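You operate a simulated robot arm through the tools that you are given. There is no shell and no other tool. Be economical: measure what you need, move in short steps, check, and stop when the job is done.

You run a simulated robot arm. Do the job below in one go: nothing can be reset, and whatever is moved stays where it is left.

TASK
Mix about 200 ml water and 2 ladles of milk in the saucepan.
Fine: water from the water jug; stir with the ladle; pot lid on the work table meanwhile, back on the milk pot after; jug and ladle go back; spill nothing. Set down upright: water jug, ladle.

Only the result counts: the job must be done as asked and must still hold three seconds after the hand-in. Knocking over, shifting, dropping, spilling or breaking anything else fails it. Lids that push on must go on centred and level and be pressed home; caps that screw on are set level and turned clockwise until they are tight.

THE ROBOT
A 6-joint arm with a two-finger parallel gripper, fixed in place. Base frame: the origin is at the foot of the arm, x ahead of it, y to its left, z up; the work surface is at about z = 0.8. Readings come in m, degrees, newtons and seconds.
With the tool pointing down near the work surface it reaches from about 0.38 to 0.84 m from the base axis. Its first joint turns from -115.0 to 115.0 degrees. Payload 4.2 kg.
Tool frame: the origin (TCP) lies between the finger pads and is the grasp point; the fingertips stand 0.023 m ahead of it; z points along the fingers, y is the line along which they close. Largest opening 0.094 m; finger width 0.038, thickness 0.01; the body of the gripper, 0.054 by 0.096 m, starts 0.039 m behind the TCP.
Orientation is told as [roll, pitch, yaw] about the base's x, y, z axes, in that order, counted from this pose: with the fingers straight down and closing along the base's y, the tool's x points along the base's -x, its y along +y and its z along -z.

THE INTERFACE
- The arm moves only by the tool drive_tool. Its argument "commands" is a list of rows, each a list of 3 entries, a list of its own where there are three numbers: the turn, a rotation vector about the tool's x, y, z in degrees, then the shift along the tool's x, y, z in mm, then the closure, from 0 (fully open) to 1 (shut). In form: [[[rx, ry, rz], [tx, ty, tz], grip], ...]. A call has 1 to 8 rows; each row shifts and turns the commanded pose from where the row before left it, along the tool's axes as they then stand. Each row takes 0.2 s and may step no farther than 0.05 m and 8.6 degrees from the row before; otherwise, or with a gripper value out of range, the whole call is refused. A pose out of reach is approached as far as the arm can. The call stops where the force on the tool passes 40 N (or 10 N more than at its start, if that is more) or the arm is blocked; 0.2 s more then pass. The fingers move at their own pace (about 0.108 m/s each) and stop on an object; they squeeze with about 45 N. The grip force told is the motor's: it shows also when the fingers shut on nothing. Time passes only in rows, and 0.2 s behind the last, so rows that do not move let the fingers close. It gives the time, the measured TCP pose, the force on the tool (base axes), the opening and the grip force at its end, in the units of the frame above (readings bear some noise), with the torque about the TCP (base axes, N m) and any sound that the robot's microphone picked up, and new pictures: "views" is both (left out), scene, wrist or none.
- Cameras (640 x 400 px; columns grow to the right, rows downward): "scene" is fixed at [0.4012, -0.6503, 1.4305]; the picture's right is [0.98, -0.22, 0.00], its down [-0.12, -0.55, -0.83] and it looks along [0.18, 0.80, -0.56] (base axes); focal length 255 px, centre (320, 200). "wrist" rides on the gripper at [0.086, 0.016, -0.074] in the tool frame; the picture's right is [-0.18, 0.98, 0.00], its down [-0.58, -0.11, -0.81] and it looks along [-0.79, -0.15, 0.59] (tool axes); focal length 243 px, centre (320, 200). There is no depth. A picture from a camera that has moved, and an enlarged one, comes with that camera's place and axes in the base frame and with its lens.
- lift_body(by): slides the trunk up (or, below 0, down) by that many m; the arm rides with it, the base frame stays. It gives what a move gives, with no picture.
- inspect(camera, box): a new picture of the part [left, top, right, bottom] of that camera's present view, enlarged. The clock stands still meanwhile.
- job_done(): hands the job in; it is judged then, once.

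Go step by step. Nothing tells you positions but the pictures and the camera data: compare them with the known pose of the tool, close in by small moves and look again before you grip or let go. The budget is 120 turns and 200 pictures, counting those below and the enlarged ones. Unless the task says otherwise, let go and move clear before handing in, and close with one line.

The tools are called after "Emit:" by a JSON object that holds its "name" and its "arguments". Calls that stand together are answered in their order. drive_tool: Moves the arm, as the interface text tells. Its arguments: {"type":"object","properties":{"commands":{"type":"array"},"views":{"type":"string","enum":["both","scene","wrist","none"]}},"required":["commands"]} The other tools are called the same way: lift_body (by) slides the trunk up or down; inspect (camera, box) takes an enlarged picture of a part of a camera's view; job_done () hands the job in.

At the start:

```text
t: 0.0
position: [0.5813, 0.1605, 1.1732]
tcp_rot: [0.0, 0.0, -0.1]
contact_force: [0.5, 1.0, 0.0]
torque: [0.0, 0.01, 0.0]
finger_gap: 0.094
gripper_force: 0.0
trunk travel left (down, up): [-0.825, 0.165]
```

scene: 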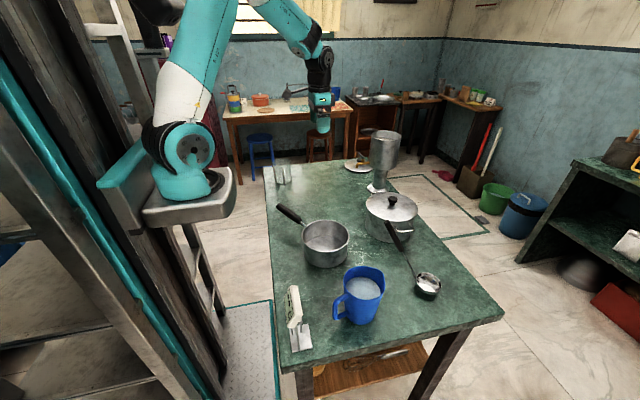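
wrist: 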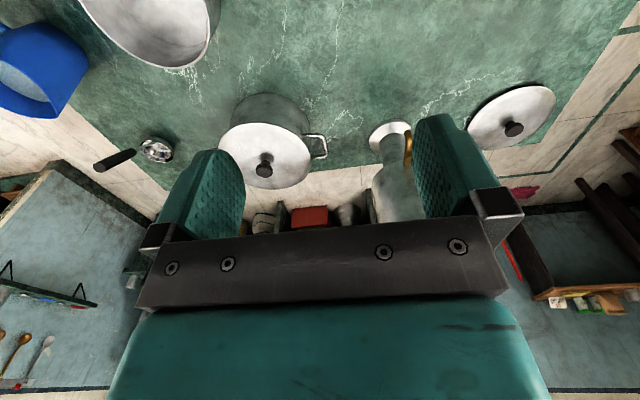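

I see a table with saucepan, lidded pot, blue jug, ladle, and other things. I'll enlarge the scene to get positions.

Emit:
{"name": "inspect", "arguments": {"camera": "scene", "box": [260, 230, 460, 355]}}

Emit:
{"name": "inspect", "arguments": {"camera": "scene", "box": [260, 120, 460, 245]}}

```text
3.20 times, centred on (360, 292) of scene
camera zoom: at [0.4012, -0.6503, 1.4305], right [0.98, -0.22, 0.0], down [-0.12, -0.55, -0.83], along [0.18, 0.8, -0.56], focal length 816 px, centre (192, -96)
```

zoom: 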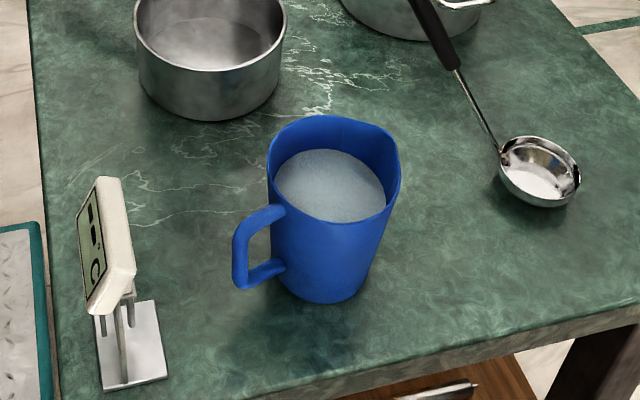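

```text
3.20 times, centred on (360, 182) of scene
camera zoom: at [0.4012, -0.6503, 1.4305], right [0.98, -0.22, 0.0], down [-0.12, -0.55, -0.83], along [0.18, 0.8, -0.56], focal length 816 px, centre (192, 256)
```

zoom: 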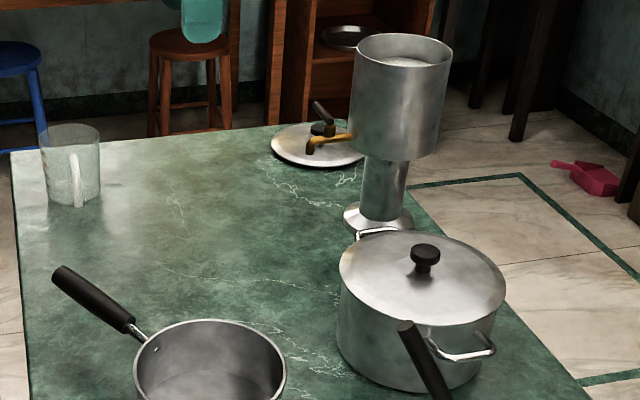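

I have rough positions: jug (0.59,-0.305), saucepan (0.55,-0.07), pot (0.81,0.0), and ladle bowl (0.82,-0.25) with its handle tip at (0.68,-0.18,1.0). I'll zoom in on the details.

Emit:
{"name": "inspect", "arguments": {"camera": "scene", "box": [320, 255, 400, 330]}}

Emit:
{"name": "inspect", "arguments": {"camera": "scene", "box": [360, 180, 460, 305]}}

Emit:
{"name": "inspect", "arguments": {"camera": "wrist", "box": [0, 0, 340, 212]}}

Emit:
{"name": "inspect", "arguments": {"camera": "scene", "box": [265, 150, 345, 200]}}

```text
5.33 times, centred on (360, 292) of scene
camera zoom: at [0.4012, -0.6503, 1.4305], right [0.98, -0.22, 0.0], down [-0.12, -0.55, -0.83], along [0.18, 0.8, -0.56], focal length 1359 px, centre (107, -293)
```

zoom: 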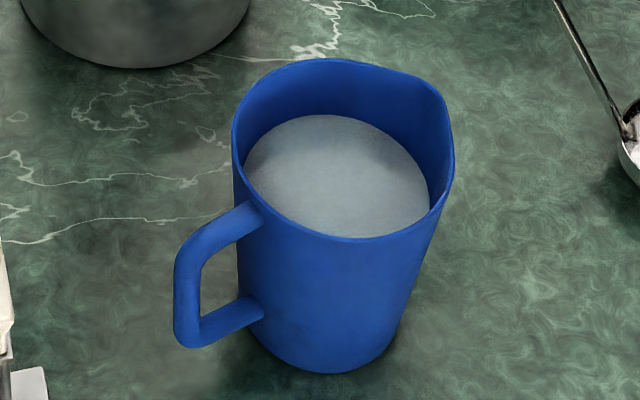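

```text
3.20 times, centred on (410, 242) of scene
camera zoom: at [0.4012, -0.6503, 1.4305], right [0.98, -0.22, 0.0], down [-0.12, -0.55, -0.83], along [0.18, 0.8, -0.56], focal length 816 px, centre (32, 64)
```

zoom: 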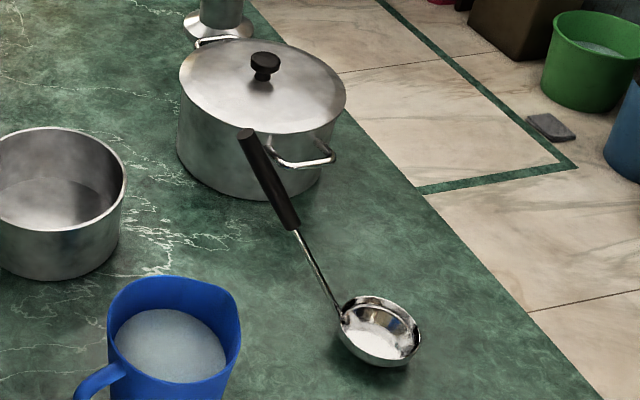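

```text
1.88 times, centred on (170, 106) of wrist
camera zoom: at [0.4945, 0.1758, 1.2476], right [0.18, 0.98, 0.0], down [0.58, -0.11, 0.81], along [0.79, -0.15, -0.59], focal length 457 px, centre (602, 377)
```

zoom: 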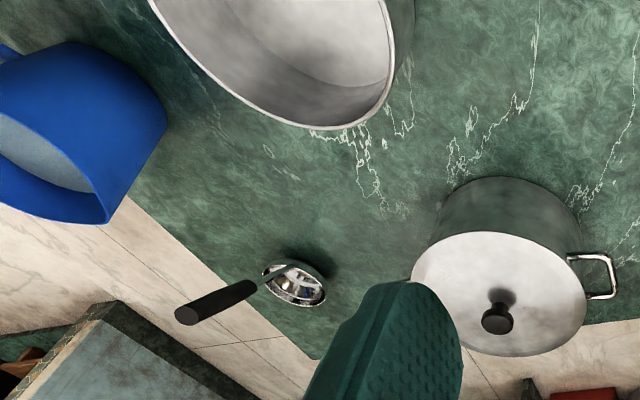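

```text
8.00 times, centred on (305, 175) of scene
camera zoom: at [0.4012, -0.6503, 1.4305], right [0.98, -0.22, 0.0], down [-0.12, -0.55, -0.83], along [0.18, 0.8, -0.56], focal length 2039 px, centre (440, 400)
```

zoom: 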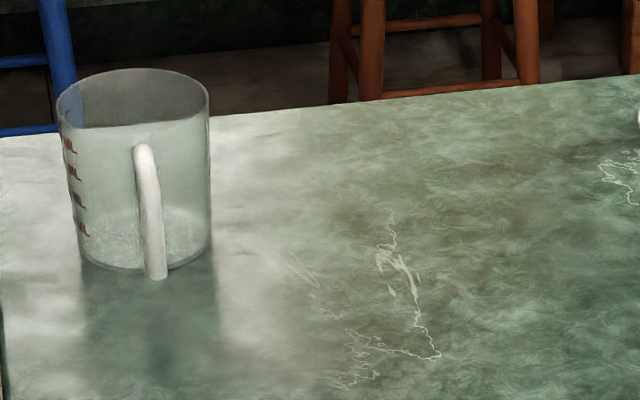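

Next I'll move over toward the jug, staying high.

Emit:
{"name": "drive_tool", "arguments": {"commands": [[[0, 0, 0], [18, -50, 0], 0], [[0, 0, 0], [18, -50, 0], 0], [[0, 0, 0], [18, -50, 0], 0], [[0, 0, 0], [18, -50, 0], 0], [[0, 0, 0], [18, -50, 0], 0], [[0, 0, 0], [18, -50, 0], 0], [[0, 0, 0], [18, -50, 0], 0], [[0, 0, 0], [18, -50, 0], 0]], "views": "none"}}

Emit:
{"name": "drive_tool", "arguments": {"commands": [[[0, -7.5, 0], [0, -20, 0], 0], [[0, -7.5, 0], [0, -20, 0], 0], [[0, -7.5, 0], [0, -20, 0], 0], [[0, -7.5, 0], [0, 0, 0], 0], [[0, -7.5, 0], [0, 0, 0], 0], [[0, -7.5, 0], [0, 0, 0], 0], [[0, 0, 0], [0, 0, 0], 0]], "views": "both"}}

```text
refused: row 1 steps farther than a row can; nothing moved
```

```text
t: 1.6
position: [0.5806, 0.1001, 1.173]
tcp_rot: [0.0, -45.1, 0.1]
contact_force: [1.4, 0.0, 0.2]
torque: [0.03, -0.01, -0.01]
finger_gap: 0.0941
gripper_force: 0.1
trunk travel left (down, up): [-0.825, 0.165]
camera wrist: at [0.4671, 0.1152, 1.1639], right [0.13, 0.98, 0.13], down [-0.16, -0.11, 0.98], along [0.98, -0.15, 0.14], focal length 243 px, centre (320, 200)
```

scene: 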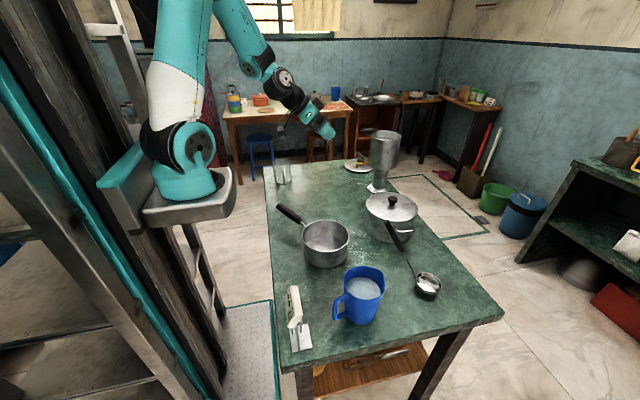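
wrist: 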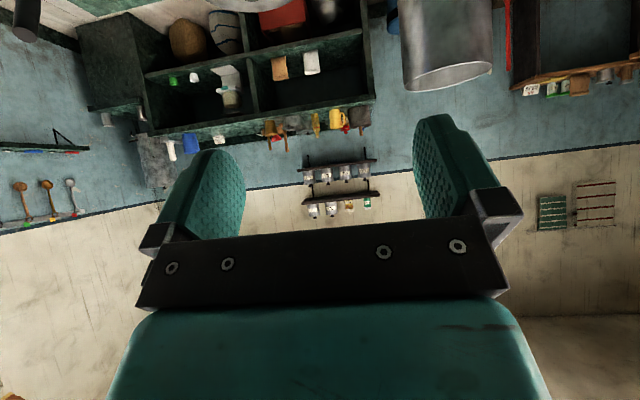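

Emit:
{"name": "drive_tool", "arguments": {"commands": [[[0, 0, 0], [15, -45, -5], 0], [[0, 0, 0], [15, -45, -5], 0], [[0, 0, 0], [15, -45, -5], 0], [[0, 0, 0], [15, -45, -5], 0], [[0, 0, 0], [15, -45, -5], 0], [[0, 0, 0], [15, -45, -5], 0], [[0, 0, 0], [15, -45, -5], 0], [[0, 0, 0], [15, -45, -5], 0]], "views": "none"}}

Emit:
{"name": "drive_tool", "arguments": {"commands": [[[0, 0, 0], [30, -45, 10], 0], [[0, 0, 0], [30, 0, 10], 0], [[0, 0, 0], [30, 0, 20], 0], [[0, 0, 0], [0, 0, 0], 0]], "views": "both"}}

```text
t: 3.4
position: [0.58, -0.2334, 1.1479]
tcp_rot: [0.1, -45.1, 0.0]
contact_force: [0.9, 0.0, -0.3]
torque: [-0.05, 0.02, -0.01]
finger_gap: 0.0942
gripper_force: 0.2
out of reach, approached as far as the arm can: row 2, 3, 4, 5, 6
trunk travel left (down, up): [-0.825, 0.165]
```

```text
refused: row 1 steps farther than a row can; nothing moved
```

Emit:
{"name": "drive_tool", "arguments": {"commands": [[[0, 0, 0], [0, 0, 0], 0], [[0, 0, 0], [0, 0, 0], 0]], "views": "scene"}}

```text
t: 4.0
position: [0.5788, -0.2336, 1.1467]
tcp_rot: [0.0, -45.0, -0.1]
contact_force: [-0.7, -0.5, -0.2]
torque: [-0.02, 0.0, 0.0]
finger_gap: 0.0937
gripper_force: 0.0
trunk travel left (down, up): [-0.825, 0.165]
```

scene: 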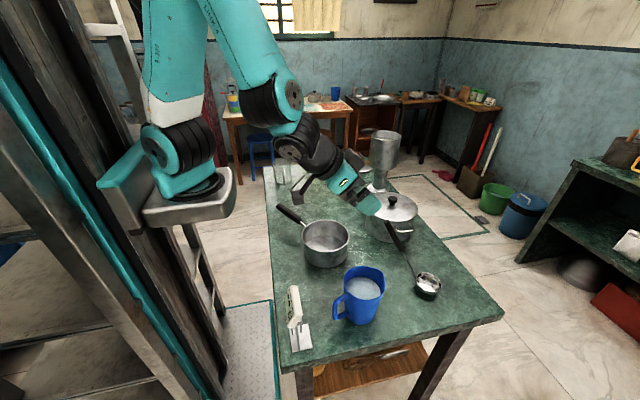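

Emit:
{"name": "drive_tool", "arguments": {"commands": [[[0, 0, 0], [0, -36, 0], 0], [[0, 0, 0], [0, -36, 0], 0], [[0, 0, 0], [40, 0, 0], 0], [[0, 0, 0], [40, 0, 0], 0], [[0, 0, 0], [40, 0, 0], 0], [[0, 0, 0], [40, 0, 0], 0], [[0, 0, 0], [0, 0, 0], 0]], "views": "both"}}

```text
t: 5.6
position: [0.4781, -0.3215, 1.0275]
tcp_rot: [0.1, -44.9, 0.0]
contact_force: [0.1, -0.4, 0.0]
torque: [0.01, 0.0, 0.03]
finger_gap: 0.0942
gripper_force: 0.1
out of reach, approached as far as the arm can: row 5, 6
trunk travel left (down, up): [-0.825, 0.165]
camera wrist: at [0.3643, -0.3073, 1.02], right [0.13, 0.98, 0.13], down [-0.16, -0.11, 0.98], along [0.98, -0.15, 0.14], focal length 243 px, centre (320, 200)
```

scene: 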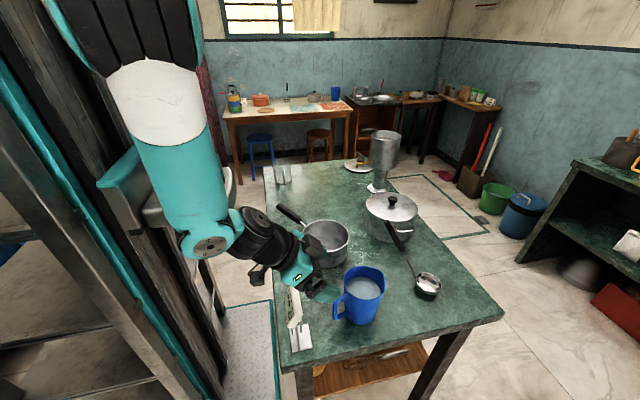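
wrist: 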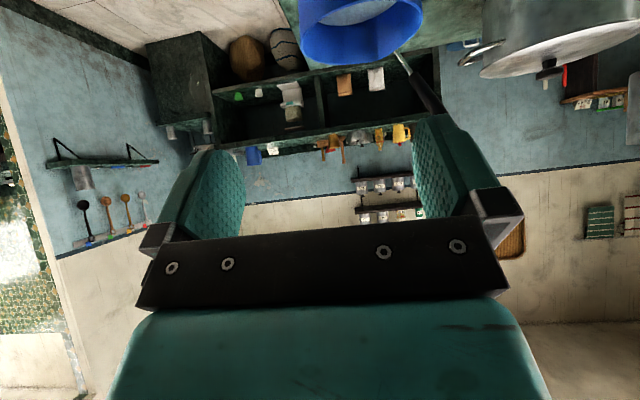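

Emit:
{"name": "drive_tool", "arguments": {"commands": [[[0, 8.3, 0], [-10, 0, -10], 0], [[0, 8.3, 0], [0, 0, 0], 0], [[0, 8.3, 0], [0, 0, 0], 0], [[0, 0, 0], [0, 0, 0], 0]], "views": "both"}}

Emit:
{"name": "inspect", "arguments": {"camera": "scene", "box": [270, 250, 400, 360]}}

```text
t: 6.6
position: [0.4797, -0.3232, 1.0418]
tcp_rot: [0.1, -20.1, -0.2]
contact_force: [-0.1, 0.4, 0.7]
torque: [-0.04, -0.04, -0.01]
finger_gap: 0.0939
gripper_force: 0.0
trunk travel left (down, up): [-0.825, 0.165]
camera wrist: at [0.3719, -0.3074, 1.0832], right [0.17, 0.98, 0.06], down [0.27, -0.11, 0.96], along [0.95, -0.15, -0.28], focal length 243 px, centre (320, 200)
```

scene: 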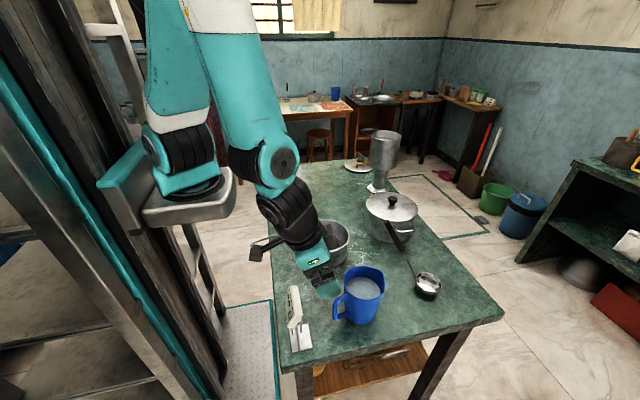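
wrist: 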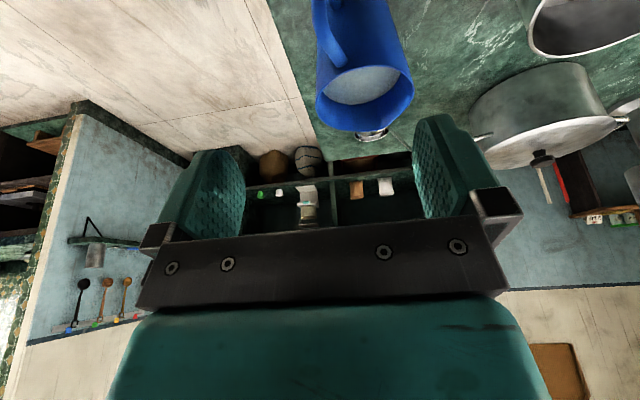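

```text
3.64 times, centred on (335, 305) of scene
camera zoom: at [0.4012, -0.6503, 1.4305], right [0.98, -0.22, 0.0], down [-0.12, -0.55, -0.83], along [0.18, 0.8, -0.56], focal length 927 px, centre (266, -182)
```

zoom: 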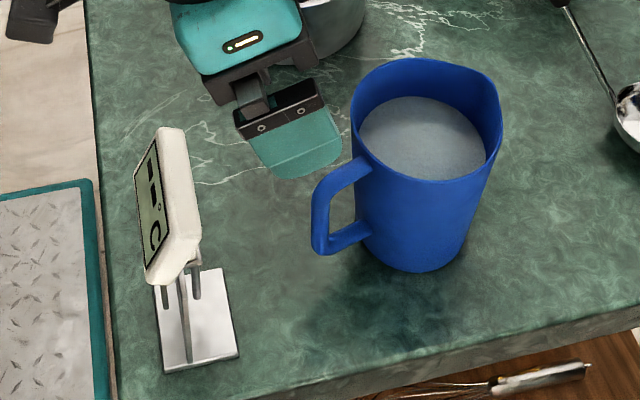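

Emit:
{"name": "drive_tool", "arguments": {"commands": [[[0, 8, 0], [0, 0, -25], 0], [[0, 8, 0], [0, 0, -25], 0], [[0, 4, 0], [15, 0, -25], 0], [[0, 0, 0], [20, 0, 0], 0], [[0, 0, 0], [0, 0, 0], 0]], "views": "wrist"}}

Emit:
{"name": "inspect", "arguments": {"camera": "wrist", "box": [180, 0, 480, 188]}}

```text
t: 7.8
position: [0.4283, -0.3238, 1.1144]
tcp_rot: [-0.1, -0.2, -0.1]
contact_force: [0.3, -0.6, -0.9]
torque: [0.04, -0.01, 0.02]
finger_gap: 0.0939
gripper_force: 0.1
trunk travel left (down, up): [-0.825, 0.165]
camera wrist: at [0.3415, -0.3086, 1.1887], right [0.19, 0.98, 0.0], down [0.58, -0.11, 0.81], along [0.79, -0.15, -0.59], focal length 243 px, centre (320, 200)
```

wrist: 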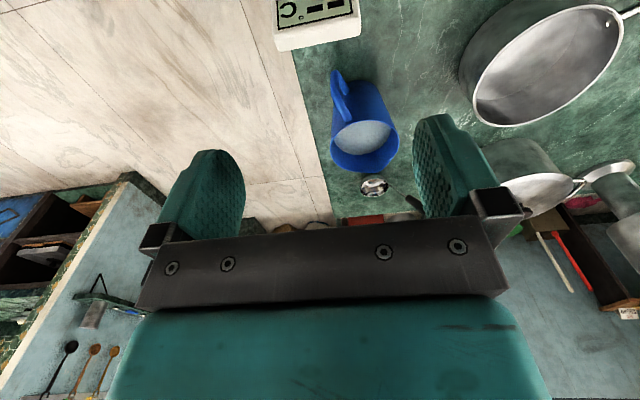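

```text
2.13 times, centred on (330, 94) of wrist
camera zoom: at [0.3415, -0.3086, 1.1887], right [0.19, 0.98, 0.0], down [0.58, -0.11, 0.81], along [0.79, -0.15, -0.59], focal length 516 px, centre (299, 426)
```

zoom: 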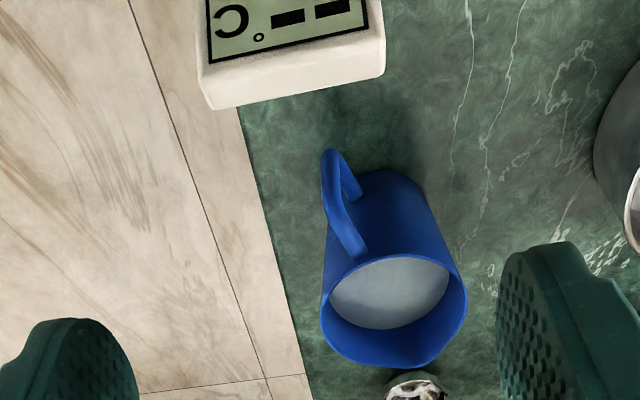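

The handle points toward azimuth ~203° with the display device beyond it. I'll grasp from above with the gripper yawed about -157°, which keeps the camera bracket away from the device.

Emit:
{"name": "drive_tool", "arguments": {"commands": [[[0, 0, 0], [-40, 0, 0], 0], [[0, 0, 0], [-40, 0, 0], 0], [[0, 0, 8.3], [0, 0, 0], 0], [[0, 0, 8.3], [0, 0, 0], 0], [[0, 0, 8.3], [0, 0, 0], 0], [[0, 0, 8.3], [0, 0, 0], 0], [[0, 0, 8.3], [0, 0, 0], 0], [[0, 0, 8.3], [0, 0, 0], 0]], "views": "none"}}

Emit:
{"name": "drive_tool", "arguments": {"commands": [[[0, 0, 8.3], [0, 0, 0], 0], [[0, 0, 8.3], [0, 0, 0], 0], [[0, 0, 8.3], [0, 0, 0], 0], [[0, 0, 8.3], [0, 0, 0], 0], [[0, 0, 8.3], [0, 0, 0], 0], [[0, 0, 8.3], [0, 0, 0], 0], [[0, 0, 8.3], [0, 0, 0], 0], [[0, 0, 8.3], [0, 0, 0], 0]], "views": "none"}}

Emit:
{"name": "drive_tool", "arguments": {"commands": [[[0, 0, 8.3], [0, 0, 0], 0], [[0, 0, 8.3], [0, 0, 0], 0], [[0, 0, 8.3], [0, 0, 0], 0], [[0, 0, 8.3], [0, 0, 0], 0], [[0, 0, 8.1], [0, 0, 0], 0], [[0, 0, 0], [0, 0, 0], 0]], "views": "both"}}

```text
t: 9.6
position: [0.5086, -0.3222, 1.1138]
tcp_rot: [0.0, -0.1, -50.0]
contact_force: [-0.4, -0.3, 0.3]
torque: [-0.02, 0.0, 0.0]
finger_gap: 0.0939
gripper_force: 0.1
trunk travel left (down, up): [-0.825, 0.165]
```

```text
t: 11.4
position: [0.5092, -0.3229, 1.1133]
tcp_rot: [0.1, 0.1, -116.4]
contact_force: [-0.2, 0.7, 0.9]
torque: [-0.01, 0.04, -0.01]
finger_gap: 0.0939
gripper_force: 0.0
trunk travel left (down, up): [-0.825, 0.165]
```

```text
t: 12.8
position: [0.5078, -0.3238, 1.1147]
tcp_rot: [0.0, 0.2, -157.6]
contact_force: [-0.9, -0.6, 0.6]
torque: [0.01, -0.01, 0.01]
finger_gap: 0.0941
gripper_force: 0.1
trunk travel left (down, up): [-0.825, 0.165]
camera wrist: at [0.594, -0.3067, 1.1894], right [0.2, -0.98, 0.0], down [-0.58, -0.12, 0.81], along [-0.79, -0.16, -0.59], focal length 243 px, centre (320, 200)
```

scene: 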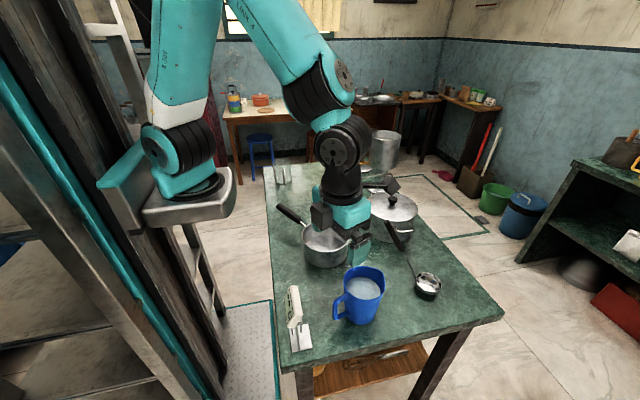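
wrist: 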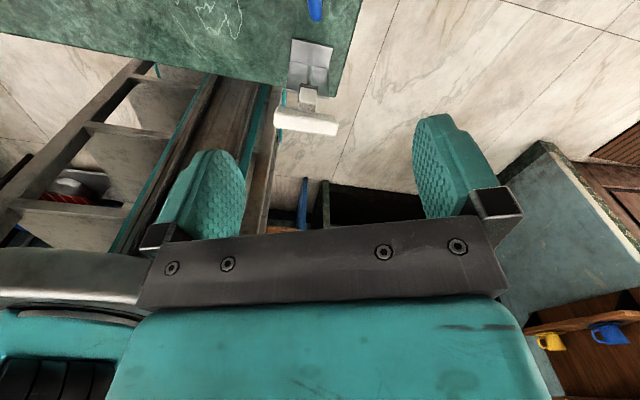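

The handle top is near (0.510,-0.319). I'm descending with the fingers half closed, then checking.

Emit:
{"name": "drive_tool", "arguments": {"commands": [[[0, 0, 0], [3, -4, 40], 0.45], [[0, 0, 0], [0, 0, 40], 0.45], [[0, 0, 0], [0, 0, 40], 0.45], [[0, 0, 0], [0, 0, 40], 0.45], [[0, 0, 0], [0, 0, 0], 0.45]], "views": "both"}}

Emit:
{"name": "inspect", "arguments": {"camera": "scene", "box": [280, 230, 400, 330]}}

```text
t: 14.0
position: [0.5093, -0.3183, 0.9536]
tcp_rot: [-0.1, 0.2, -157.6]
contact_force: [0.1, -0.2, 0.4]
torque: [0.01, -0.03, 0.01]
finger_gap: 0.0516
gripper_force: 0.1
trunk travel left (down, up): [-0.825, 0.165]
camera wrist: at [0.5948, -0.3014, 1.0278], right [0.21, -0.98, 0.0], down [-0.58, -0.12, 0.81], along [-0.79, -0.17, -0.59], focal length 243 px, centre (320, 200)
```

scene: 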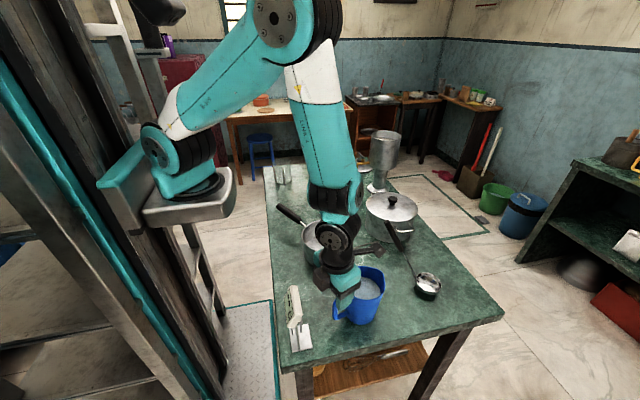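
wrist: 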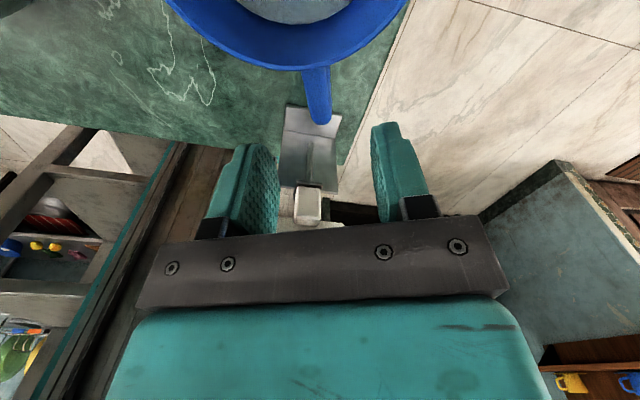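

```text
4.00 times, centred on (340, 280) of scene
camera zoom: at [0.4012, -0.6503, 1.4305], right [0.98, -0.22, 0.0], down [-0.12, -0.55, -0.83], along [0.18, 0.8, -0.56], focal length 1019 px, centre (240, -120)
```

zoom: 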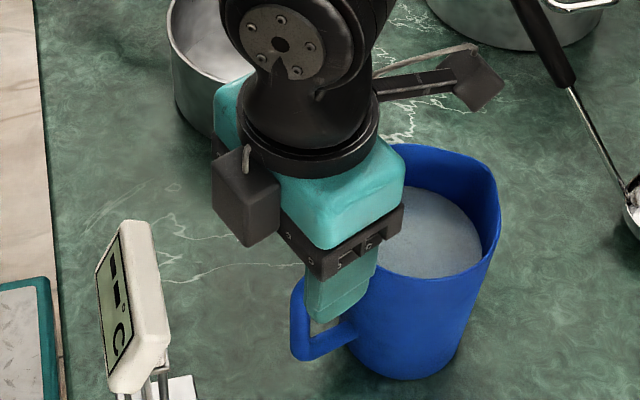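

Emit:
{"name": "drive_tool", "arguments": {"commands": [[[0, 0, 0], [0, 1, 30], 0.45], [[0, 0, 0], [0, 0, 20], 0.45], [[0, 0, 0], [0, 0, 12], 0.45], [[0, 0, 0], [0, 0, 0], 0.45]], "views": "wrist"}}

Emit:
{"name": "inspect", "arguments": {"camera": "scene", "box": [280, 230, 400, 330]}}

```text
t: 15.0
position: [0.5099, -0.3211, 0.8922]
tcp_rot: [0.0, 0.1, -157.5]
contact_force: [0.0, -0.5, -0.2]
torque: [0.01, 0.02, -0.01]
finger_gap: 0.0517
gripper_force: 0.0
trunk travel left (down, up): [-0.825, 0.165]
camera wrist: at [0.5959, -0.3034, 0.9672], right [0.21, -0.98, 0.0], down [-0.58, -0.12, 0.81], along [-0.79, -0.17, -0.59], focal length 243 px, centre (320, 200)
```

wrist: 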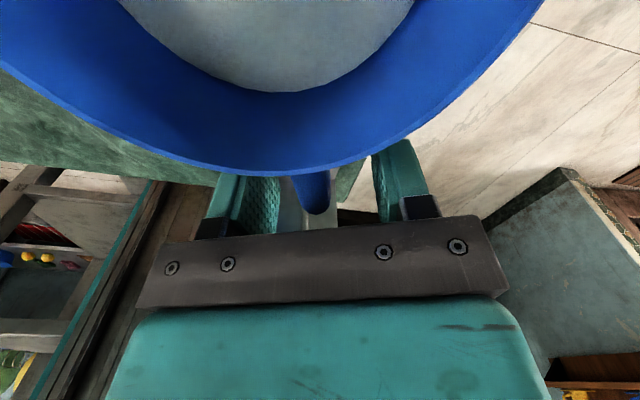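

```text
4.00 times, centred on (340, 280) of scene
camera zoom: at [0.4012, -0.6503, 1.4305], right [0.98, -0.22, 0.0], down [-0.12, -0.55, -0.83], along [0.18, 0.8, -0.56], focal length 1019 px, centre (240, -120)
```

zoom: 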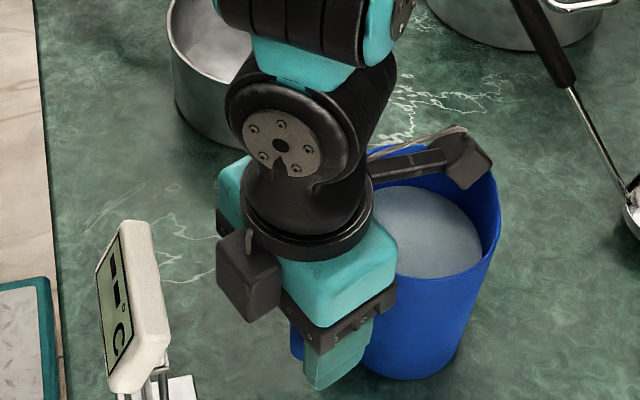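

Emit:
{"name": "drive_tool", "arguments": {"commands": [[[0, 0, 0], [0, 0, 6], 0.45], [[0, 0, 0], [0, 0, 0], 1], [[0, 0, 0], [0, 0, 0], 1], [[0, 0, 0], [0, 0, 0], 1]], "views": "both"}}

Emit:
{"name": "inspect", "arguments": {"camera": "scene", "box": [280, 230, 400, 330]}}

```text
t: 16.0
position: [0.5107, -0.3205, 0.8855]
tcp_rot: [0.0, 0.0, -157.5]
contact_force: [1.9, -1.3, 1.0]
torque: [0.05, -0.11, -0.18]
finger_gap: 0.0117
gripper_force: 44.9
trunk travel left (down, up): [-0.825, 0.165]
camera wrist: at [0.5962, -0.3031, 0.961], right [0.21, -0.98, 0.0], down [-0.58, -0.12, 0.81], along [-0.79, -0.17, -0.59], focal length 243 px, centre (320, 200)
```

scene: 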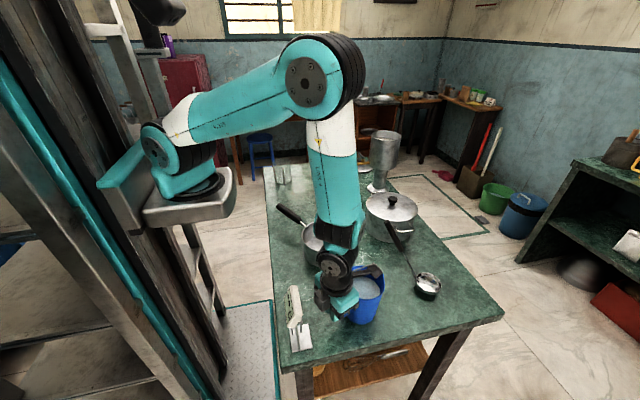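
wrist: 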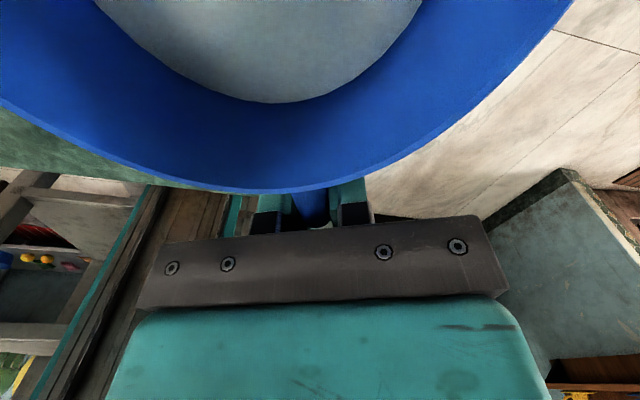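

```text
4.00 times, centred on (340, 280) of scene
camera zoom: at [0.4012, -0.6503, 1.4305], right [0.98, -0.22, 0.0], down [-0.12, -0.55, -0.83], along [0.18, 0.8, -0.56], focal length 1019 px, centre (240, -120)
```

zoom: 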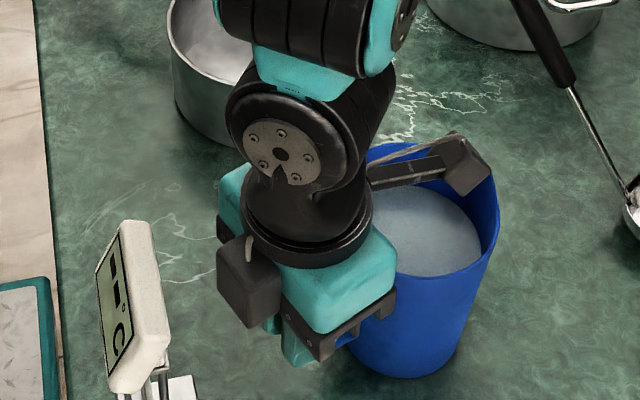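

The handle is gripped at 12 mm. Now a gentle lift.

Emit:
{"name": "drive_tool", "arguments": {"commands": [[[0, 0, 0], [0, 0, -8], 1], [[0, 0, 0], [0, 0, -10], 1], [[0, 0, 0], [0, 0, -12], 1], [[0, 0, 0], [0, 0, 0], 1], [[0, 0, 0], [0, 0, 0], 1]], "views": "scene"}}

Emit:
{"name": "inspect", "arguments": {"camera": "scene", "box": [280, 230, 400, 330]}}

```text
t: 17.2
position: [0.5105, -0.3186, 0.9168]
tcp_rot: [0.0, 0.0, -157.5]
contact_force: [0.4, -0.6, -4.9]
torque: [-0.11, 0.3, -0.01]
finger_gap: 0.0118
gripper_force: 44.9
trunk travel left (down, up): [-0.825, 0.165]
```

scene: 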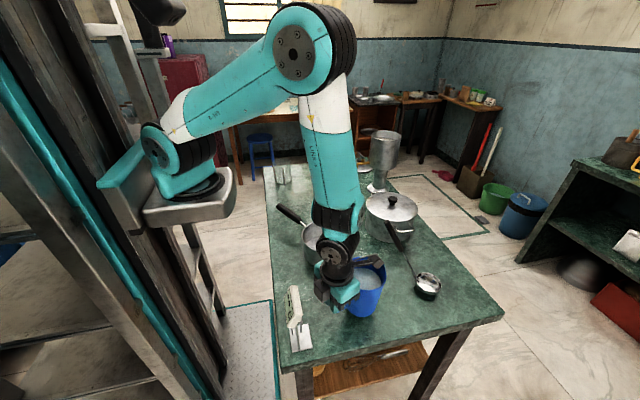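

```text
4.00 times, centred on (340, 280) of scene
camera zoom: at [0.4012, -0.6503, 1.4305], right [0.98, -0.22, 0.0], down [-0.12, -0.55, -0.83], along [0.18, 0.8, -0.56], focal length 1019 px, centre (240, -120)
```

zoom: 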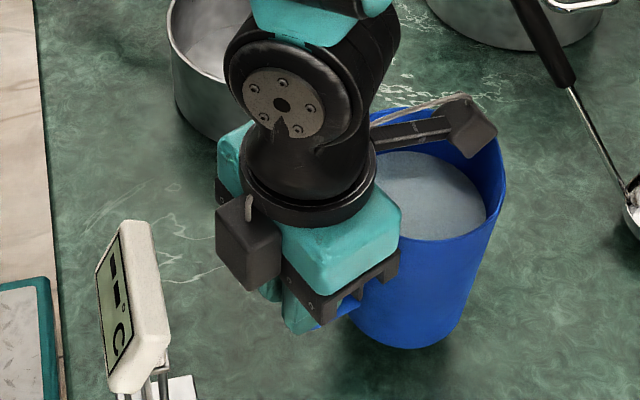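

The jug is lifted level with no slip. Next I'll raise it and turn the spout toward the saucepan.

Emit:
{"name": "drive_tool", "arguments": {"commands": [[[0, 0, 0], [0, 0, -18], 1], [[0, 0, 0], [0, 0, -24], 1], [[0, 0, 0], [0, 0, -24], 1], [[0, 0, 0], [0, 0, -24], 1], [[0, 0, 0], [0, 0, -24], 1], [[0, 0, 0], [0, 0, -24], 1], [[0, 0, 0], [0, 0, -24], 1], [[0, 0, 0], [0, 0, -16], 1]], "views": "none"}}

Emit:
{"name": "drive_tool", "arguments": {"commands": [[[0, 0, -6], [0, 0, 0], 1], [[0, 0, -8], [0, 0, 0], 1], [[0, 0, -8], [0, 0, 0], 1], [[0, 0, -8], [0, 0, 0], 1], [[0, 0, -8], [0, 0, 0], 1], [[0, 0, -8], [0, 0, 0], 1], [[0, 0, -8], [0, 0, 0], 1], [[0, 0, -8], [0, 0, 0], 1]], "views": "none"}}

Emit:
{"name": "drive_tool", "arguments": {"commands": [[[0, 0, -8], [0, 0, 0], 1], [[0, 0, -6], [0, 0, 0], 1], [[0, 0, -1.5], [0, 0, 0], 1], [[0, 0, 0], [0, 0, 0], 1]], "views": "both"}}

```text
t: 19.0
position: [0.5095, -0.3193, 1.0935]
tcp_rot: [0.0, 0.1, -157.6]
contact_force: [0.4, 0.1, -4.9]
torque: [-0.12, 0.35, 0.0]
finger_gap: 0.0118
gripper_force: 45.7
trunk travel left (down, up): [-0.825, 0.165]
```

```text
t: 20.8
position: [0.5093, -0.3188, 1.0944]
tcp_rot: [0.1, -0.1, -95.3]
contact_force: [0.4, 1.0, -5.6]
torque: [-0.38, 0.02, -0.02]
finger_gap: 0.0119
gripper_force: 45.5
trunk travel left (down, up): [-0.825, 0.165]
```

```text
t: 21.8
position: [0.5097, -0.3178, 1.0932]
tcp_rot: [0.1, 0.1, -80.0]
contact_force: [-0.8, -0.7, -3.8]
torque: [-0.35, -0.07, -0.01]
finger_gap: 0.0119
gripper_force: 44.8
trunk travel left (down, up): [-0.825, 0.165]
camera wrist: at [0.5104, -0.232, 1.1679], right [1.0, -0.01, 0.0], down [-0.01, -0.59, 0.81], along [-0.01, -0.81, -0.59], focal length 243 px, centre (320, 200)
```

scene: 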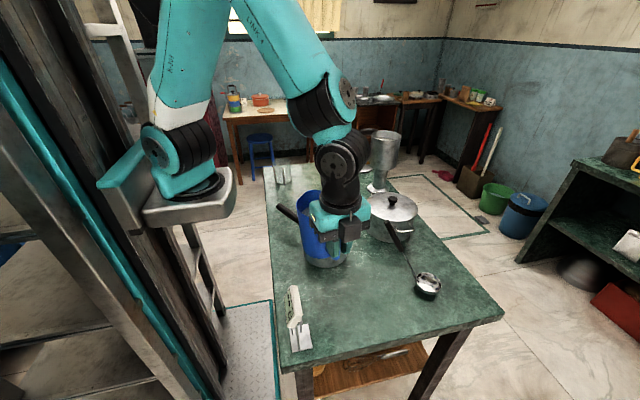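
wrist: 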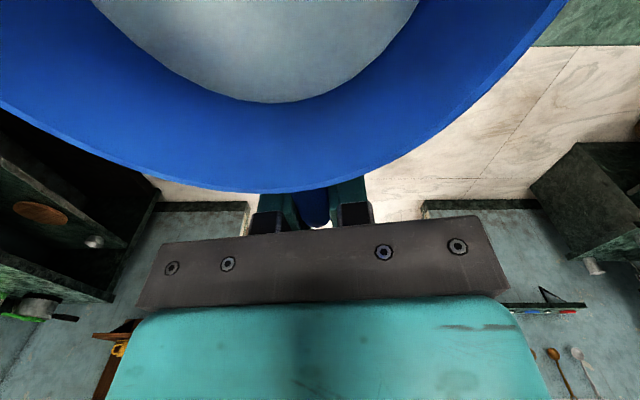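

Weight is about 4.8 N at rest. I'm moving to the pre-pour position with a 20° tilt, staying high.

Emit:
{"name": "drive_tool", "arguments": {"commands": [[[0, 0, 0], [17, 20, 5], 1], [[0, 0, 0], [17, 20, 5], 1], [[0, 0, 0], [17, 21, 6], 1], [[0, 0, 0], [16, 21, 6], 1], [[0, -5, 0], [0, 0, 0], 1], [[0, -5, 0], [0, 0, 0], 1], [[0, -5, 0], [0, 0, 0], 1], [[0, -5, 0], [0, 0, 0], 1]], "views": "both"}}

Emit:
{"name": "inspect", "arguments": {"camera": "scene", "box": [260, 160, 420, 290]}}

```text
t: 23.6
position: [0.5784, -0.2382, 1.0734]
tcp_rot: [0.1, -20.1, -80.1]
contact_force: [-0.7, 0.3, -4.6]
torque: [-0.25, -0.03, 0.0]
finger_gap: 0.0117
gripper_force: 44.8
trunk travel left (down, up): [-0.825, 0.165]
camera wrist: at [0.576, -0.1319, 1.1131], right [1.0, 0.0, 0.07], down [-0.06, -0.28, 0.96], along [0.02, -0.96, -0.28], focal length 243 px, centre (320, 200)
```

scene: 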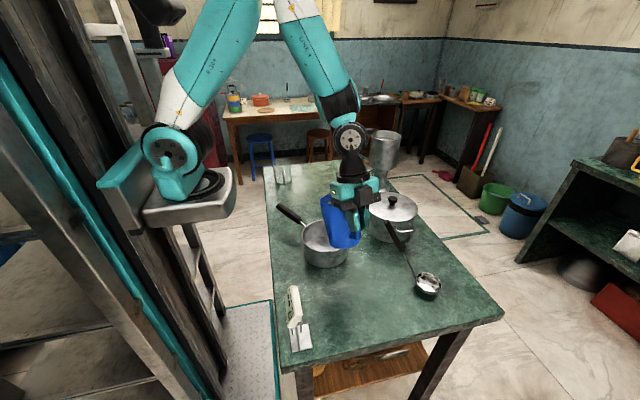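
wrist: 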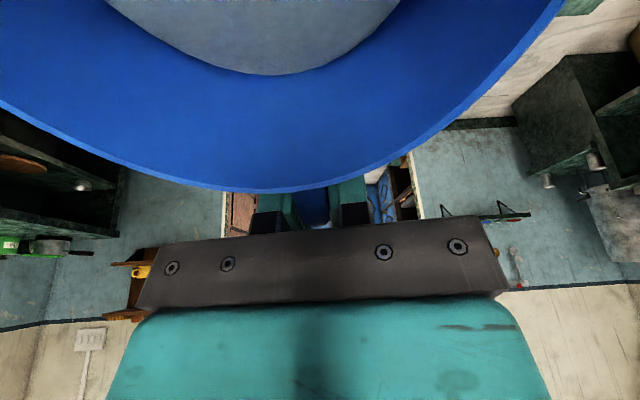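

```text
3.08 times, centred on (340, 225) of scene
camera zoom: at [0.4012, -0.6503, 1.4305], right [0.98, -0.22, 0.0], down [-0.12, -0.55, -0.83], along [0.18, 0.8, -0.56], focal length 784 px, centre (258, 123)
```

zoom: 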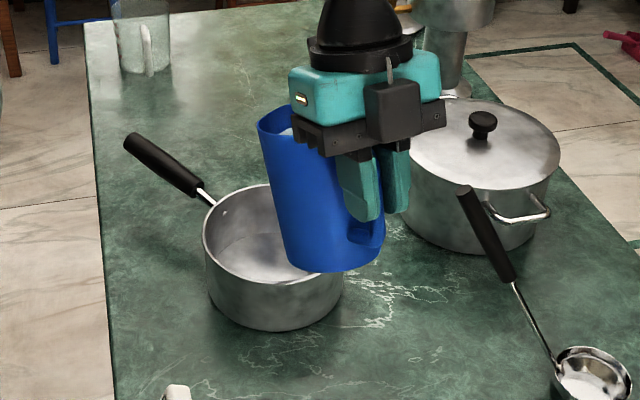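

The jug lip is aligned near the saucepan. I'll lower and centre it, tilting to just short of pouring.

Emit:
{"name": "drive_tool", "arguments": {"commands": [[[0, 0, 0], [11, -2, 11], 1], [[0, 0, 0], [11, -2, 12], 1], [[0, 0, 0], [10, -1, 11], 1], [[0, -3, 0], [0, 0, 0], 1], [[0, -3, 0], [0, 0, 0], 1], [[0, 0, 0], [0, 0, 0], 1], [[0, 0, 0], [0, 0, 0], 1]], "views": "scene"}}

Emit:
{"name": "inspect", "arguments": {"camera": "scene", "box": [260, 160, 420, 290]}}

```text
t: 25.2
position: [0.5713, -0.222, 1.03]
tcp_rot: [0.2, -26.0, -80.0]
contact_force: [-0.3, -0.4, -4.4]
torque: [-0.27, -0.03, -0.02]
finger_gap: 0.0116
gripper_force: 45.3
trunk travel left (down, up): [-0.825, 0.165]
```

scene: 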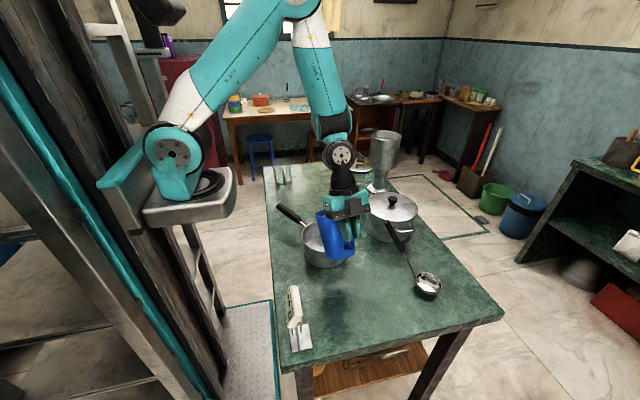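

```text
3.08 times, centred on (340, 225) of scene
camera zoom: at [0.4012, -0.6503, 1.4305], right [0.98, -0.22, 0.0], down [-0.12, -0.55, -0.83], along [0.18, 0.8, -0.56], focal length 784 px, centre (258, 123)
```

zoom: 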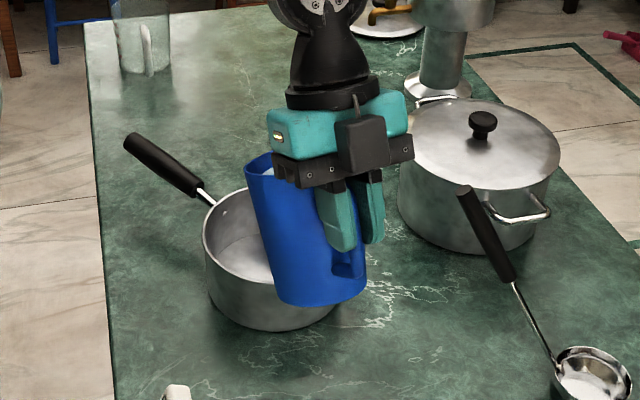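

Emit:
{"name": "drive_tool", "arguments": {"commands": [[[0, -2, 0], [1.1, 0, -0.6], 1], [[0, -2, 0], [1.1, 0, -0.6], 1], [[0, -2, 0], [1.1, 0, -0.6], 1], [[0, 0, 0], [0, 0, 0], 1], [[0, 0, 0], [0, 0, 0], 1]], "views": "wrist"}}

Emit:
{"name": "inspect", "arguments": {"camera": "scene", "box": [260, 160, 420, 290]}}

```text
t: 26.4
position: [0.5696, -0.2182, 1.0299]
tcp_rot: [0.1, -32.0, -80.0]
contact_force: [-0.2, -0.6, -4.9]
torque: [-0.24, -0.02, 0.06]
finger_gap: 0.0119
gripper_force: 44.8
trunk travel left (down, up): [-0.825, 0.165]
camera wrist: at [0.566, -0.1048, 1.0468], right [0.99, 0.02, 0.1], down [-0.1, -0.08, 0.99], along [0.02, -1.0, -0.08], focal length 243 px, centre (320, 200)
```

wrist: 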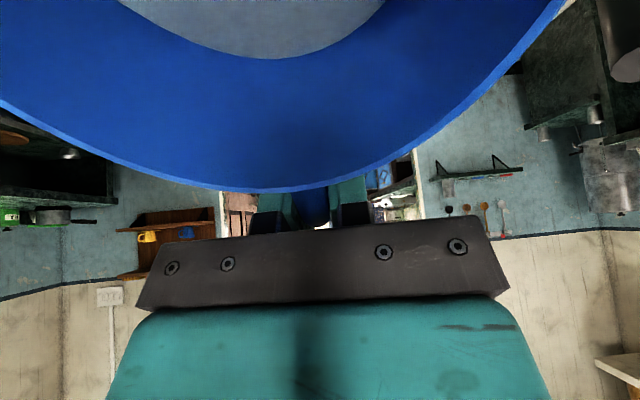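

```text
3.08 times, centred on (340, 225) of scene
camera zoom: at [0.4012, -0.6503, 1.4305], right [0.98, -0.22, 0.0], down [-0.12, -0.55, -0.83], along [0.18, 0.8, -0.56], focal length 784 px, centre (258, 123)
```

zoom: 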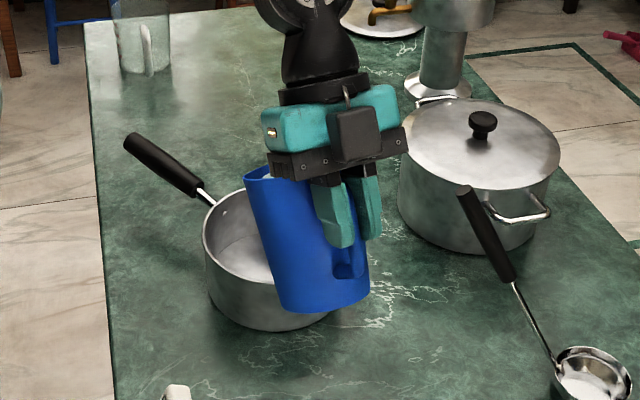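

Emit:
{"name": "drive_tool", "arguments": {"commands": [[[0, -2, 0], [1.1, 0, -0.6], 1], [[0, -2, 0], [1.1, 0, -0.6], 1], [[0, 0, 0], [0, 0, 0], 1], [[0, 0, 0], [0, 0, 0], 1]], "views": "none"}}

Emit:
{"name": "inspect", "arguments": {"camera": "scene", "box": [260, 160, 420, 290]}}

Emit:
{"name": "drive_tool", "arguments": {"commands": [[[0, -2, 0], [1.1, 0, -0.6], 1], [[0, -2, 0], [1.1, 0, -0.6], 1], [[0, 0, 0], [0, 0, 0], 1], [[0, 0, 0], [0, 0, 0], 1]], "views": "none"}}

Emit:
{"name": "inspect", "arguments": {"camera": "scene", "box": [260, 160, 420, 290]}}

```text
t: 27.4
position: [0.5698, -0.2148, 1.029]
tcp_rot: [0.1, -36.0, -80.1]
contact_force: [0.1, 0.1, -4.5]
torque: [-0.21, -0.02, 0.03]
finger_gap: 0.0117
gripper_force: 45.4
trunk travel left (down, up): [-0.825, 0.165]
```

```text
3.08 times, centred on (340, 225) of scene
camera zoom: at [0.4012, -0.6503, 1.4305], right [0.98, -0.22, 0.0], down [-0.12, -0.55, -0.83], along [0.18, 0.8, -0.56], focal length 784 px, centre (258, 123)
```

zoom: 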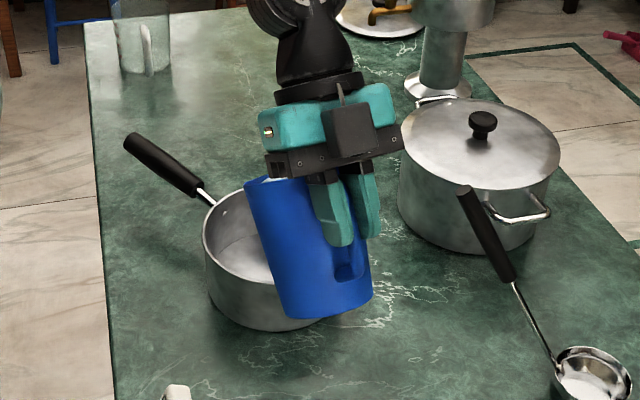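

```text
t: 28.4
position: [0.5696, -0.2135, 1.0291]
tcp_rot: [0.1, -40.0, -80.1]
contact_force: [0.2, -0.2, -4.1]
torque: [-0.17, -0.02, -0.02]
finger_gap: 0.0118
gripper_force: 45.0
trunk travel left (down, up): [-0.825, 0.165]
```

```text
3.08 times, centred on (340, 225) of scene
camera zoom: at [0.4012, -0.6503, 1.4305], right [0.98, -0.22, 0.0], down [-0.12, -0.55, -0.83], along [0.18, 0.8, -0.56], focal length 784 px, centre (258, 123)
```

zoom: 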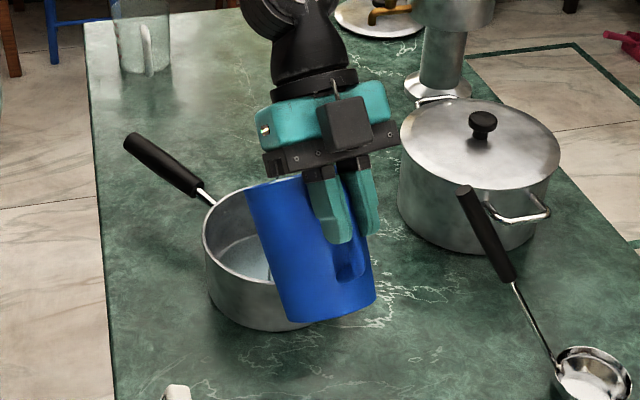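

Water has begun entering the saucepan. I'll take weight readings at this tilt.

Emit:
{"name": "drive_tool", "arguments": {"commands": [[[0, 0, 0], [0, 0, 0], 1], [[0, 0, 0], [0, 0, 0], 1]], "views": "none"}}

Emit:
{"name": "drive_tool", "arguments": {"commands": [[[0, 0, 0], [0, 0, 0], 1]], "views": "none"}}

Emit:
{"name": "drive_tool", "arguments": {"commands": [[[0, 0, 0], [0, 0, 0], 1]], "views": "none"}}

Emit:
{"name": "drive_tool", "arguments": {"commands": [[[0, 0, 0], [0, 0, 0], 1]], "views": "none"}}

Emit:
{"name": "drive_tool", "arguments": {"commands": [[[0, 0, 0], [0, 0, 0], 1]], "views": "wrist"}}

Emit:
{"name": "inspect", "arguments": {"camera": "scene", "box": [300, 195, 360, 250]}}

```text
t: 29.0
position: [0.5691, -0.2121, 1.0297]
tcp_rot: [0.0, -40.1, -80.1]
contact_force: [0.2, 0.3, -4.0]
torque: [-0.19, -0.01, 0.02]
finger_gap: 0.0118
gripper_force: 44.8
trunk travel left (down, up): [-0.825, 0.165]
```

```text
t: 29.4
position: [0.5687, -0.2129, 1.0285]
tcp_rot: [0.1, -40.1, -80.0]
contact_force: [0.5, 0.6, -4.2]
torque: [-0.2, -0.07, 0.02]
finger_gap: 0.0118
gripper_force: 45.0
trunk travel left (down, up): [-0.825, 0.165]
```

```text
t: 29.8
position: [0.5692, -0.2122, 1.0291]
tcp_rot: [0.1, -40.0, -80.1]
contact_force: [-0.5, 0.5, -4.3]
torque: [-0.2, -0.01, -0.06]
finger_gap: 0.0118
gripper_force: 44.4
trunk travel left (down, up): [-0.825, 0.165]
```

```text
t: 30.2
position: [0.5699, -0.2131, 1.0301]
tcp_rot: [0.1, -40.1, -80.1]
contact_force: [-0.1, -0.2, -3.8]
torque: [-0.17, -0.01, 0.0]
finger_gap: 0.0115
gripper_force: 45.5
trunk travel left (down, up): [-0.825, 0.165]
```

```text
t: 30.6
position: [0.5709, -0.2116, 1.029]
tcp_rot: [0.1, -40.0, -80.1]
contact_force: [-1.5, 0.3, -3.0]
torque: [-0.19, -0.01, -0.01]
finger_gap: 0.0119
gripper_force: 44.8
trunk travel left (down, up): [-0.825, 0.165]
camera wrist: at [0.5653, -0.0987, 1.0306], right [0.99, 0.03, 0.12], down [-0.12, 0.05, 0.99], along [0.02, -1.0, 0.06], focal length 243 px, centre (320, 200)
```

wrist: 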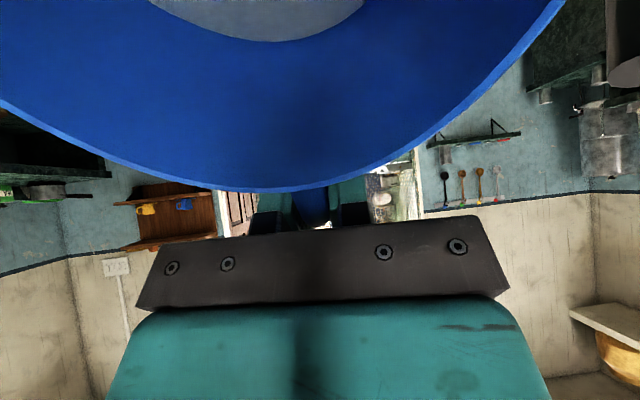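

```text
7.27 times, centred on (330, 222) of scene
camera zoom: at [0.4012, -0.6503, 1.4305], right [0.98, -0.22, 0.0], down [-0.12, -0.55, -0.83], along [0.18, 0.8, -0.56], focal length 1854 px, centre (247, 36)
```

zoom: 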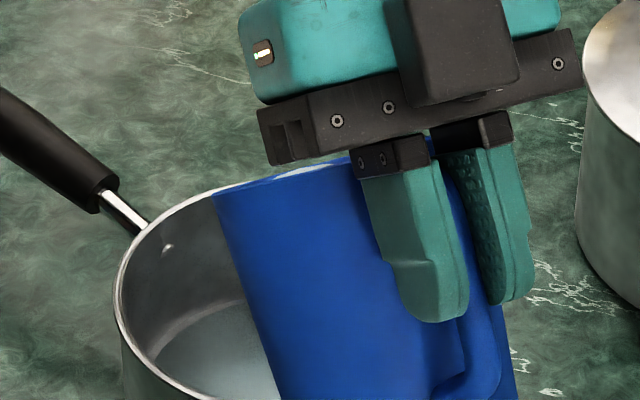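

Emit:
{"name": "drive_tool", "arguments": {"commands": [[[0, -2, 0], [1.0, 0, -0.8], 1], [[0, -2, 0], [1.0, 0, -0.8], 1], [[0, 0, 0], [0, 0, 0], 1], [[0, 0, 0], [0, 0, 0], 1], [[0, 0, 0], [0, 0, 0], 1], [[0, 0, 0], [0, 0, 0], 1]], "views": "none"}}

Emit:
{"name": "drive_tool", "arguments": {"commands": [[[0, 0, 0], [0, 0, 0], 1]], "views": "none"}}

Emit:
{"name": "drive_tool", "arguments": {"commands": [[[0, 0, 0], [0, 0, 0], 1]], "views": "none"}}

Emit:
{"name": "drive_tool", "arguments": {"commands": [[[0, 0, 0], [0, 0, 0], 1]], "views": "none"}}

Emit:
{"name": "inspect", "arguments": {"camera": "scene", "box": [300, 195, 360, 250]}}

```text
t: 32.0
position: [0.5692, -0.2095, 1.0284]
tcp_rot: [0.2, -43.9, -80.2]
contact_force: [0.0, -0.5, -5.0]
torque: [-0.14, 0.01, 0.01]
finger_gap: 0.0118
gripper_force: 45.0
trunk travel left (down, up): [-0.825, 0.165]
```

```text
t: 32.4
position: [0.5689, -0.2107, 1.0284]
tcp_rot: [0.2, -44.0, -80.1]
contact_force: [-0.9, 0.4, -3.9]
torque: [-0.13, -0.02, 0.02]
finger_gap: 0.0119
gripper_force: 44.9
trunk travel left (down, up): [-0.825, 0.165]
```

```text
t: 32.8
position: [0.5691, -0.2106, 1.0296]
tcp_rot: [0.1, -44.0, -80.0]
contact_force: [0.5, -0.1, -3.7]
torque: [-0.15, -0.04, 0.02]
finger_gap: 0.0118
gripper_force: 45.8
trunk travel left (down, up): [-0.825, 0.165]
```

```text
t: 33.2
position: [0.5691, -0.2111, 1.0287]
tcp_rot: [0.0, -44.0, -80.1]
contact_force: [0.4, -0.1, -4.2]
torque: [-0.12, -0.03, 0.01]
finger_gap: 0.0118
gripper_force: 45.0
trunk travel left (down, up): [-0.825, 0.165]
```

```text
7.27 times, centred on (330, 222) of scene
camera zoom: at [0.4012, -0.6503, 1.4305], right [0.98, -0.22, 0.0], down [-0.12, -0.55, -0.83], along [0.18, 0.8, -0.56], focal length 1854 px, centre (247, 36)
```

zoom: 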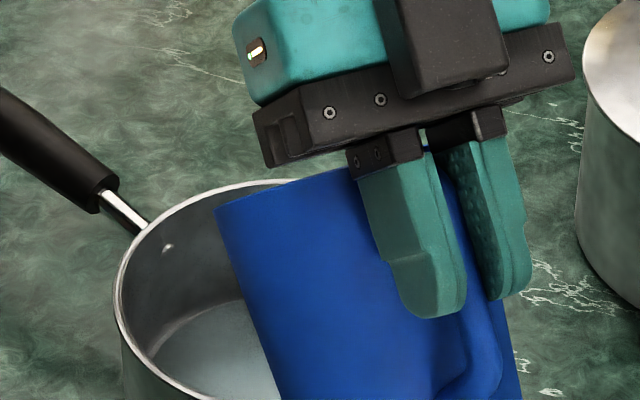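

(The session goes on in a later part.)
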